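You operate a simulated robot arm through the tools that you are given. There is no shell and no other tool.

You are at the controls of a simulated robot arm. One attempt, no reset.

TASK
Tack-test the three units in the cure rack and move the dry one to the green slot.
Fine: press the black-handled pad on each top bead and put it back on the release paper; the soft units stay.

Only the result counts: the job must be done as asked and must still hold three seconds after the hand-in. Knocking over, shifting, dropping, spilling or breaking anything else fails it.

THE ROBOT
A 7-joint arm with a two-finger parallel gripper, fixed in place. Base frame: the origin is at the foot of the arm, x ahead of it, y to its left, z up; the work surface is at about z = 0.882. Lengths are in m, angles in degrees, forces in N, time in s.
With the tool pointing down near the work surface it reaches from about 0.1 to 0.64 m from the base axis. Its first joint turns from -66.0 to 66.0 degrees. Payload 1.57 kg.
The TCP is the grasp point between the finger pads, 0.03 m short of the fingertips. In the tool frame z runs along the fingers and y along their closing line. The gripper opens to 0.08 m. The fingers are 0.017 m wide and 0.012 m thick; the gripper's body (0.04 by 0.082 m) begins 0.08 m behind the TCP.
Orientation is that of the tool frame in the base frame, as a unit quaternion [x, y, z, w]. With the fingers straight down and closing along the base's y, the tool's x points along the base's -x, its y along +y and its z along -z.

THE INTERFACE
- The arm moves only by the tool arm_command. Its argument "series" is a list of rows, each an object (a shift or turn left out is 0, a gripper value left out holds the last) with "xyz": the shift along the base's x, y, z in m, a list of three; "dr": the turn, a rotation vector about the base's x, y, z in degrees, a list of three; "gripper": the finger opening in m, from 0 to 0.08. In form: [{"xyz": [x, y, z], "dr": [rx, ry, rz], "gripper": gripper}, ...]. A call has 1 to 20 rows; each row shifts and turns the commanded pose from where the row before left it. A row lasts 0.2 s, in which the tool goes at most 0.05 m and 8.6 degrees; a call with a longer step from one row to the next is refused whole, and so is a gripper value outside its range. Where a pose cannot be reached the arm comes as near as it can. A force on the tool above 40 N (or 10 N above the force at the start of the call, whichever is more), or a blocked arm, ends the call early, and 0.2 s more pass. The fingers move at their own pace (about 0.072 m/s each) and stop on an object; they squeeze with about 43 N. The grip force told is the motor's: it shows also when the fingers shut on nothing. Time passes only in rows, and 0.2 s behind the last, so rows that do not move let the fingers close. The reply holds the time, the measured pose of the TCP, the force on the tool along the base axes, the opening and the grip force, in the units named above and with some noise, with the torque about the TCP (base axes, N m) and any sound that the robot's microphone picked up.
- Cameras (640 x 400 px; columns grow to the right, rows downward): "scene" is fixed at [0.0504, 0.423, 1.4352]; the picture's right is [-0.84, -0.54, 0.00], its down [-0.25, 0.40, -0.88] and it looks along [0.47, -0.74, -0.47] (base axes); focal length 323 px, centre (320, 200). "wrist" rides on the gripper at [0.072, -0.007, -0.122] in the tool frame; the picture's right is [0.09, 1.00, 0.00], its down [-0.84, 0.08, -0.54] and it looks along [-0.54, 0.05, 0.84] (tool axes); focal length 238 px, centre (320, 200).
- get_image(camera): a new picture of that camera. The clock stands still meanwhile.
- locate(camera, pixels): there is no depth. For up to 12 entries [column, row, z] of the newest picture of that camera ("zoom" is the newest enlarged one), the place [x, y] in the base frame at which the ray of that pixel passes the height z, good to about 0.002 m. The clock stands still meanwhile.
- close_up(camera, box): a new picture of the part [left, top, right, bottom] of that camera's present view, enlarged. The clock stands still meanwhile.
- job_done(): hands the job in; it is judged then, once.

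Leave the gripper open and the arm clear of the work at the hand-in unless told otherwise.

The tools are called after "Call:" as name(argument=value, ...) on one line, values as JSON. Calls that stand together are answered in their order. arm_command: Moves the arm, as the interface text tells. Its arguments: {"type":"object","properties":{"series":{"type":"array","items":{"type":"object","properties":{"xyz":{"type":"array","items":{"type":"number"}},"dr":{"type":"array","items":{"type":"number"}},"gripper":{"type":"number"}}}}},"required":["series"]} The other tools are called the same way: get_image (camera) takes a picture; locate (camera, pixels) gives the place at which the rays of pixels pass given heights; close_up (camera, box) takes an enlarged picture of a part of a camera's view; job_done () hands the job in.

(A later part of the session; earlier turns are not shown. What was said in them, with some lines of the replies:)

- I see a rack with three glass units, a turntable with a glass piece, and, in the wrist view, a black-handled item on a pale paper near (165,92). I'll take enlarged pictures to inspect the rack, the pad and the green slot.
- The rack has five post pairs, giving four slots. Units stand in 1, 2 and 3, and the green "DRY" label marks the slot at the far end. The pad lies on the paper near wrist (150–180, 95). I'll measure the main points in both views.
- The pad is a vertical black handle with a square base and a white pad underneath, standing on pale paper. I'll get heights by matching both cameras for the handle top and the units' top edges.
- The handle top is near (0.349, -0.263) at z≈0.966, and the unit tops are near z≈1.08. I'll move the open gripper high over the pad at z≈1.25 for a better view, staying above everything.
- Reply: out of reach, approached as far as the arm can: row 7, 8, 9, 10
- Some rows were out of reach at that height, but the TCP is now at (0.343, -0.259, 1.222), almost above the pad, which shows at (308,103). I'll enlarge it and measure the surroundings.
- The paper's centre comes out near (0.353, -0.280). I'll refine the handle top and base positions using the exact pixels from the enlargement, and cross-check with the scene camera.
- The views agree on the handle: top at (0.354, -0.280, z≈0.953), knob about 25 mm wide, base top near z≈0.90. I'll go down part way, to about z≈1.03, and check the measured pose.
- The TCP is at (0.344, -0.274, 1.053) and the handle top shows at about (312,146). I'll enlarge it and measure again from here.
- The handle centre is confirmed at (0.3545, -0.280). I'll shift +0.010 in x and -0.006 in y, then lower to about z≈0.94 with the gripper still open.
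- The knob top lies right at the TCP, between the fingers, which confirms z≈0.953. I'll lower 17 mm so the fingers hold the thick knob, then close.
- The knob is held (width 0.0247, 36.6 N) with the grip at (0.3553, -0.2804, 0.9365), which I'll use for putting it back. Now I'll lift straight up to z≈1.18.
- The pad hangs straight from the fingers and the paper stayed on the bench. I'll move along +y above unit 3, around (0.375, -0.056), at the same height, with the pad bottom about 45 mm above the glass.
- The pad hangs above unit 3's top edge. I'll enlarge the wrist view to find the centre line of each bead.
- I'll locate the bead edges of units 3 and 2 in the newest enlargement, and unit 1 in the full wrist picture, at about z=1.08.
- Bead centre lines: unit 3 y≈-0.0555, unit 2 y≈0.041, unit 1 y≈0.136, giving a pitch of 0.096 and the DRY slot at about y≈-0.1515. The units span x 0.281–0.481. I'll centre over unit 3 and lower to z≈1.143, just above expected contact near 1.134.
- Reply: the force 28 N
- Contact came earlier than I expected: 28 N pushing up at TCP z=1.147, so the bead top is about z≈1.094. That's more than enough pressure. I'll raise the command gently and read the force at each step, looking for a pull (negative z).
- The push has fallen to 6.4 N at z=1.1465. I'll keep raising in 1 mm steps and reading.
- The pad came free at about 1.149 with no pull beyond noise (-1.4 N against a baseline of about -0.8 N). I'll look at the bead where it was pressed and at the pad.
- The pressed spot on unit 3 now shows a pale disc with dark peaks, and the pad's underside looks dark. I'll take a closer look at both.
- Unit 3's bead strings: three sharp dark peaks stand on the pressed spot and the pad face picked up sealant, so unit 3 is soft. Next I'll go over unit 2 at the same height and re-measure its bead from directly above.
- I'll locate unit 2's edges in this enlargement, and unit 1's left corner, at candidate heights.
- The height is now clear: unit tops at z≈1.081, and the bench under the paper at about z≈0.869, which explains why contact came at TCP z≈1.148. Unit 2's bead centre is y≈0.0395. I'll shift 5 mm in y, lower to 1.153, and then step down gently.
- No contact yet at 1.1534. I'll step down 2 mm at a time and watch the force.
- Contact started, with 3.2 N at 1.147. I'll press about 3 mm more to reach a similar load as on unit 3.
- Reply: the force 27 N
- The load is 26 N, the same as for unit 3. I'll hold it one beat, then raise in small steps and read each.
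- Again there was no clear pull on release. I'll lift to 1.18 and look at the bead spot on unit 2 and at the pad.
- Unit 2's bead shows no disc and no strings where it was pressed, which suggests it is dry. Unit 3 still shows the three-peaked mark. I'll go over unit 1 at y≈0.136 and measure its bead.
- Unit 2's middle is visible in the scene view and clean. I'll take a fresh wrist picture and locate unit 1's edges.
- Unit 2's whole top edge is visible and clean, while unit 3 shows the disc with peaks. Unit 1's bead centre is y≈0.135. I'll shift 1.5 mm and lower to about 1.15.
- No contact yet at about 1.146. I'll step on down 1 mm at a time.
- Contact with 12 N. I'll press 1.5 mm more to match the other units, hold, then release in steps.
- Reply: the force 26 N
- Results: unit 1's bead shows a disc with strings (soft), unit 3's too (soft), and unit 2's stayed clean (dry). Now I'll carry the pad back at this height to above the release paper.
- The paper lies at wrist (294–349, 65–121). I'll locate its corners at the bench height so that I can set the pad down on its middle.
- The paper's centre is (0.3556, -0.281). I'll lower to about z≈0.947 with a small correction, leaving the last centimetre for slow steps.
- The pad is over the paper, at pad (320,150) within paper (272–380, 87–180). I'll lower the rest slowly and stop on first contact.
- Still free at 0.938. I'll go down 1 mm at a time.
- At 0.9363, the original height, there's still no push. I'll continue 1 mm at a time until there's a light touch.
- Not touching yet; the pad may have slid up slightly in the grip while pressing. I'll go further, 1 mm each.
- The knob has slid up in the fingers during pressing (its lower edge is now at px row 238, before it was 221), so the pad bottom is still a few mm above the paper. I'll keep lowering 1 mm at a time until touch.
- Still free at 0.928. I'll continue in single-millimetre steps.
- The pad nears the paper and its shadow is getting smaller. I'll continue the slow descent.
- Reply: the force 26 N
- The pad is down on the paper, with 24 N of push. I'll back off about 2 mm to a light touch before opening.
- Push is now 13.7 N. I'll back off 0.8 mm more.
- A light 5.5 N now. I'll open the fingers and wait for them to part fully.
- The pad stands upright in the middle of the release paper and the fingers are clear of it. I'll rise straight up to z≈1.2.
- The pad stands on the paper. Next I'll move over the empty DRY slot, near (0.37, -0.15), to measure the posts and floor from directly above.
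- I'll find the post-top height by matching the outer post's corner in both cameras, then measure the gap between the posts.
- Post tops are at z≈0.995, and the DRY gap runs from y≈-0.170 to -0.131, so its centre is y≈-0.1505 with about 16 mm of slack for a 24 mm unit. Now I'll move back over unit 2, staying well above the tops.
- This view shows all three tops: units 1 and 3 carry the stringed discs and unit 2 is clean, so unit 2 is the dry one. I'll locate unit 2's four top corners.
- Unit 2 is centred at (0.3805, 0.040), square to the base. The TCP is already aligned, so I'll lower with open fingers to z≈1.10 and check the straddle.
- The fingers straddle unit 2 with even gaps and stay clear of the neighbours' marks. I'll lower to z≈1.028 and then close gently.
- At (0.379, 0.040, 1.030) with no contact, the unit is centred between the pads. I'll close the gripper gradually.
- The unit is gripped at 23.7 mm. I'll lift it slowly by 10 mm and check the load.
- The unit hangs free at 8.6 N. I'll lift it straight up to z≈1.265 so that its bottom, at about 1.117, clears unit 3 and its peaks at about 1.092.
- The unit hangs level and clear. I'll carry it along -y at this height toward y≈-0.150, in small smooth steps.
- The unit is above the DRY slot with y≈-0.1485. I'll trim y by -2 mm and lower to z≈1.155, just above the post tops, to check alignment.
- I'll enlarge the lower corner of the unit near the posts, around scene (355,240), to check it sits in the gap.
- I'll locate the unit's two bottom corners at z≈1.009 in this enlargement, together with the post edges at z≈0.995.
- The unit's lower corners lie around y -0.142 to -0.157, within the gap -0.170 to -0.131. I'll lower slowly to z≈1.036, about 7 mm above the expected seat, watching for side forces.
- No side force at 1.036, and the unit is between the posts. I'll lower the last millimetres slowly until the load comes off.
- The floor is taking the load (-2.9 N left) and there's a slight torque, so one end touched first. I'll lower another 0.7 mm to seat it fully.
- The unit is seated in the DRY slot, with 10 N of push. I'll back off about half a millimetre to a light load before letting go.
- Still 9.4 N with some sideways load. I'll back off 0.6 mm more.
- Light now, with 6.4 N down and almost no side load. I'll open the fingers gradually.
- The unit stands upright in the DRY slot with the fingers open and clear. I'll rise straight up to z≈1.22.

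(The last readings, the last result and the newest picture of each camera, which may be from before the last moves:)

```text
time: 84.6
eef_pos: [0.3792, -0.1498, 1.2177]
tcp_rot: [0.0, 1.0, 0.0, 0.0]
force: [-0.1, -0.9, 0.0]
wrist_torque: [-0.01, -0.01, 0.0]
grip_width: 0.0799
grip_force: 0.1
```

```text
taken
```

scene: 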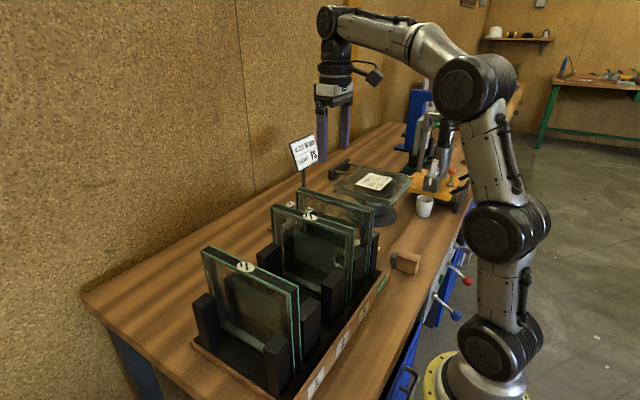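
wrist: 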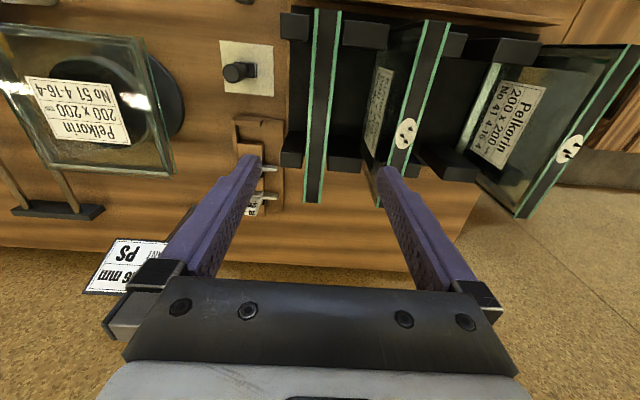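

The unit stands in the DRY slot, soft units 1 and 3 are in place, and the pad is on its paper. I'll check the enlarged view, then raise and draw the arm back clear of the rack.

Call:
close_up(camera="wrist", box=[200, 0, 460, 210])

Call:
locate(camera="wrist", pixels=[[315, 10, 1.081], [341, 12, 1.081], [305, 202, 1.081], [322, 202, 1.081]])

Call:
arm_command(series=[{"xyz": [-0.005, 0.0, 0.02]}, {"xyz": [-0.015, 0.01, 0.02]}, {"xyz": [-0.02, 0.02, 0.01]}, {"xyz": [-0.02, 0.03, 0]}, {"xyz": [-0.01, 0.03, 0]}, {"xyz": [0, 0.03, 0]}, {"xyz": [0, 0.03, 0]}, {"xyz": [0, 0.03, 0]}, {"xyz": [0, 0, 0.02]}, {"xyz": [0, 0, 0]}, {"xyz": [0, 0, 0]}])

Call:
get_image(camera="wrist")

Call:
close_up(camera="scene", box=[180, 170, 420, 390])

```text
1.90 times, centred on (330, 105) of wrist
```

zoom: 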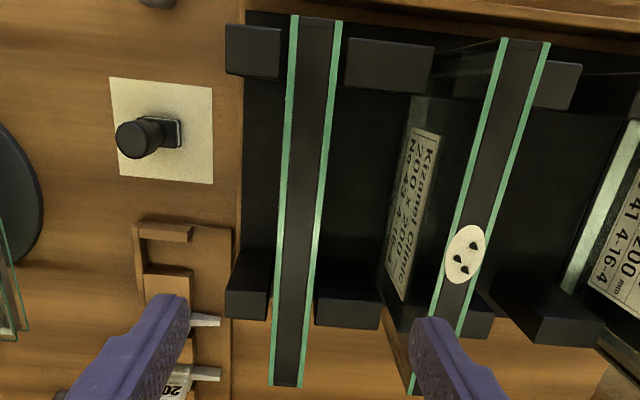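

```text
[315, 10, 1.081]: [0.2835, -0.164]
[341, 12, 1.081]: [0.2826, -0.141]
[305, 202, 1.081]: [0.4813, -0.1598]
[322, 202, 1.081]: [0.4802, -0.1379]
```

```text
time: 87.0
eef_pos: [0.3107, 0.029, 1.2904]
tcp_rot: [-0.001, 1.0, 0.0, -0.001]
force: [0.3, 1.2, -0.5]
wrist_torque: [0.03, -0.02, 0.0]
grip_width: 0.0796
grip_force: 0.1
```

```text
taken
```

wrist: 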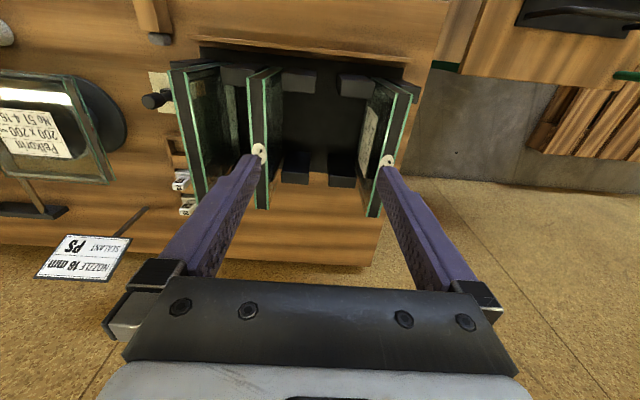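

```text
1.82 times, centred on (300, 280) of scene
```

zoom: 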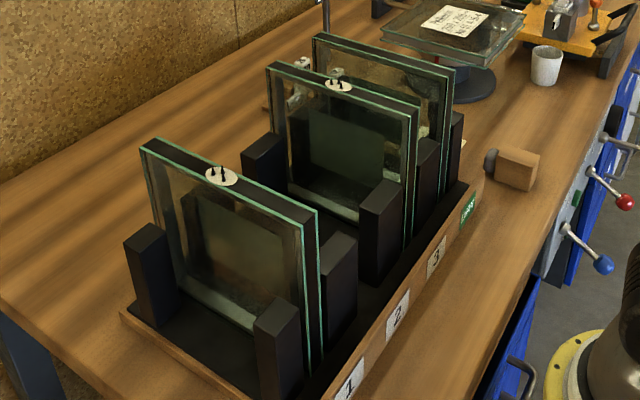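

The dry unit stands upright in the green DRY slot. Units 1 and 3, both soft, are still in place with slot 2 empty. The pad is back on the release paper, and the arm is open and well above the work. I'm handing the job in.

Call:
job_done()

```text
The job is handed in.
```

The job is handed in: unit 2 was the dry one, and it now stands upright in the green DRY slot. I have no verdict back from the hand-in yet.

| Unit | What the pad left on the top bead | Verdict | Where it is now |
|---|---|---|---|
| 1 | pale disc with three sealant strings | soft | still in slot 1 |
| 2 | nothing, clean bead | dry | moved to the DRY slot |
| 3 | pale disc with three sealant strings | soft | still in slot 3 |

- **How I judged it:** I pressed each bead with about 25–28 N and went by the marks. The force readings showed no clear pull on any of the three.
- **Pad condition:** Unit 3 was tested first and left sealant on the pad face, so units 2 and 1 were pressed with a dirty pad. Unit 2's bead still came away clean.
- **Pad position:** The pad slid up in the fingers during pressing, so it took a longer descent to set it down. It stands upright near the middle of the release paper.

In the last pictures nothing else had moved. The gripper is open and the arm is clear above the rack.
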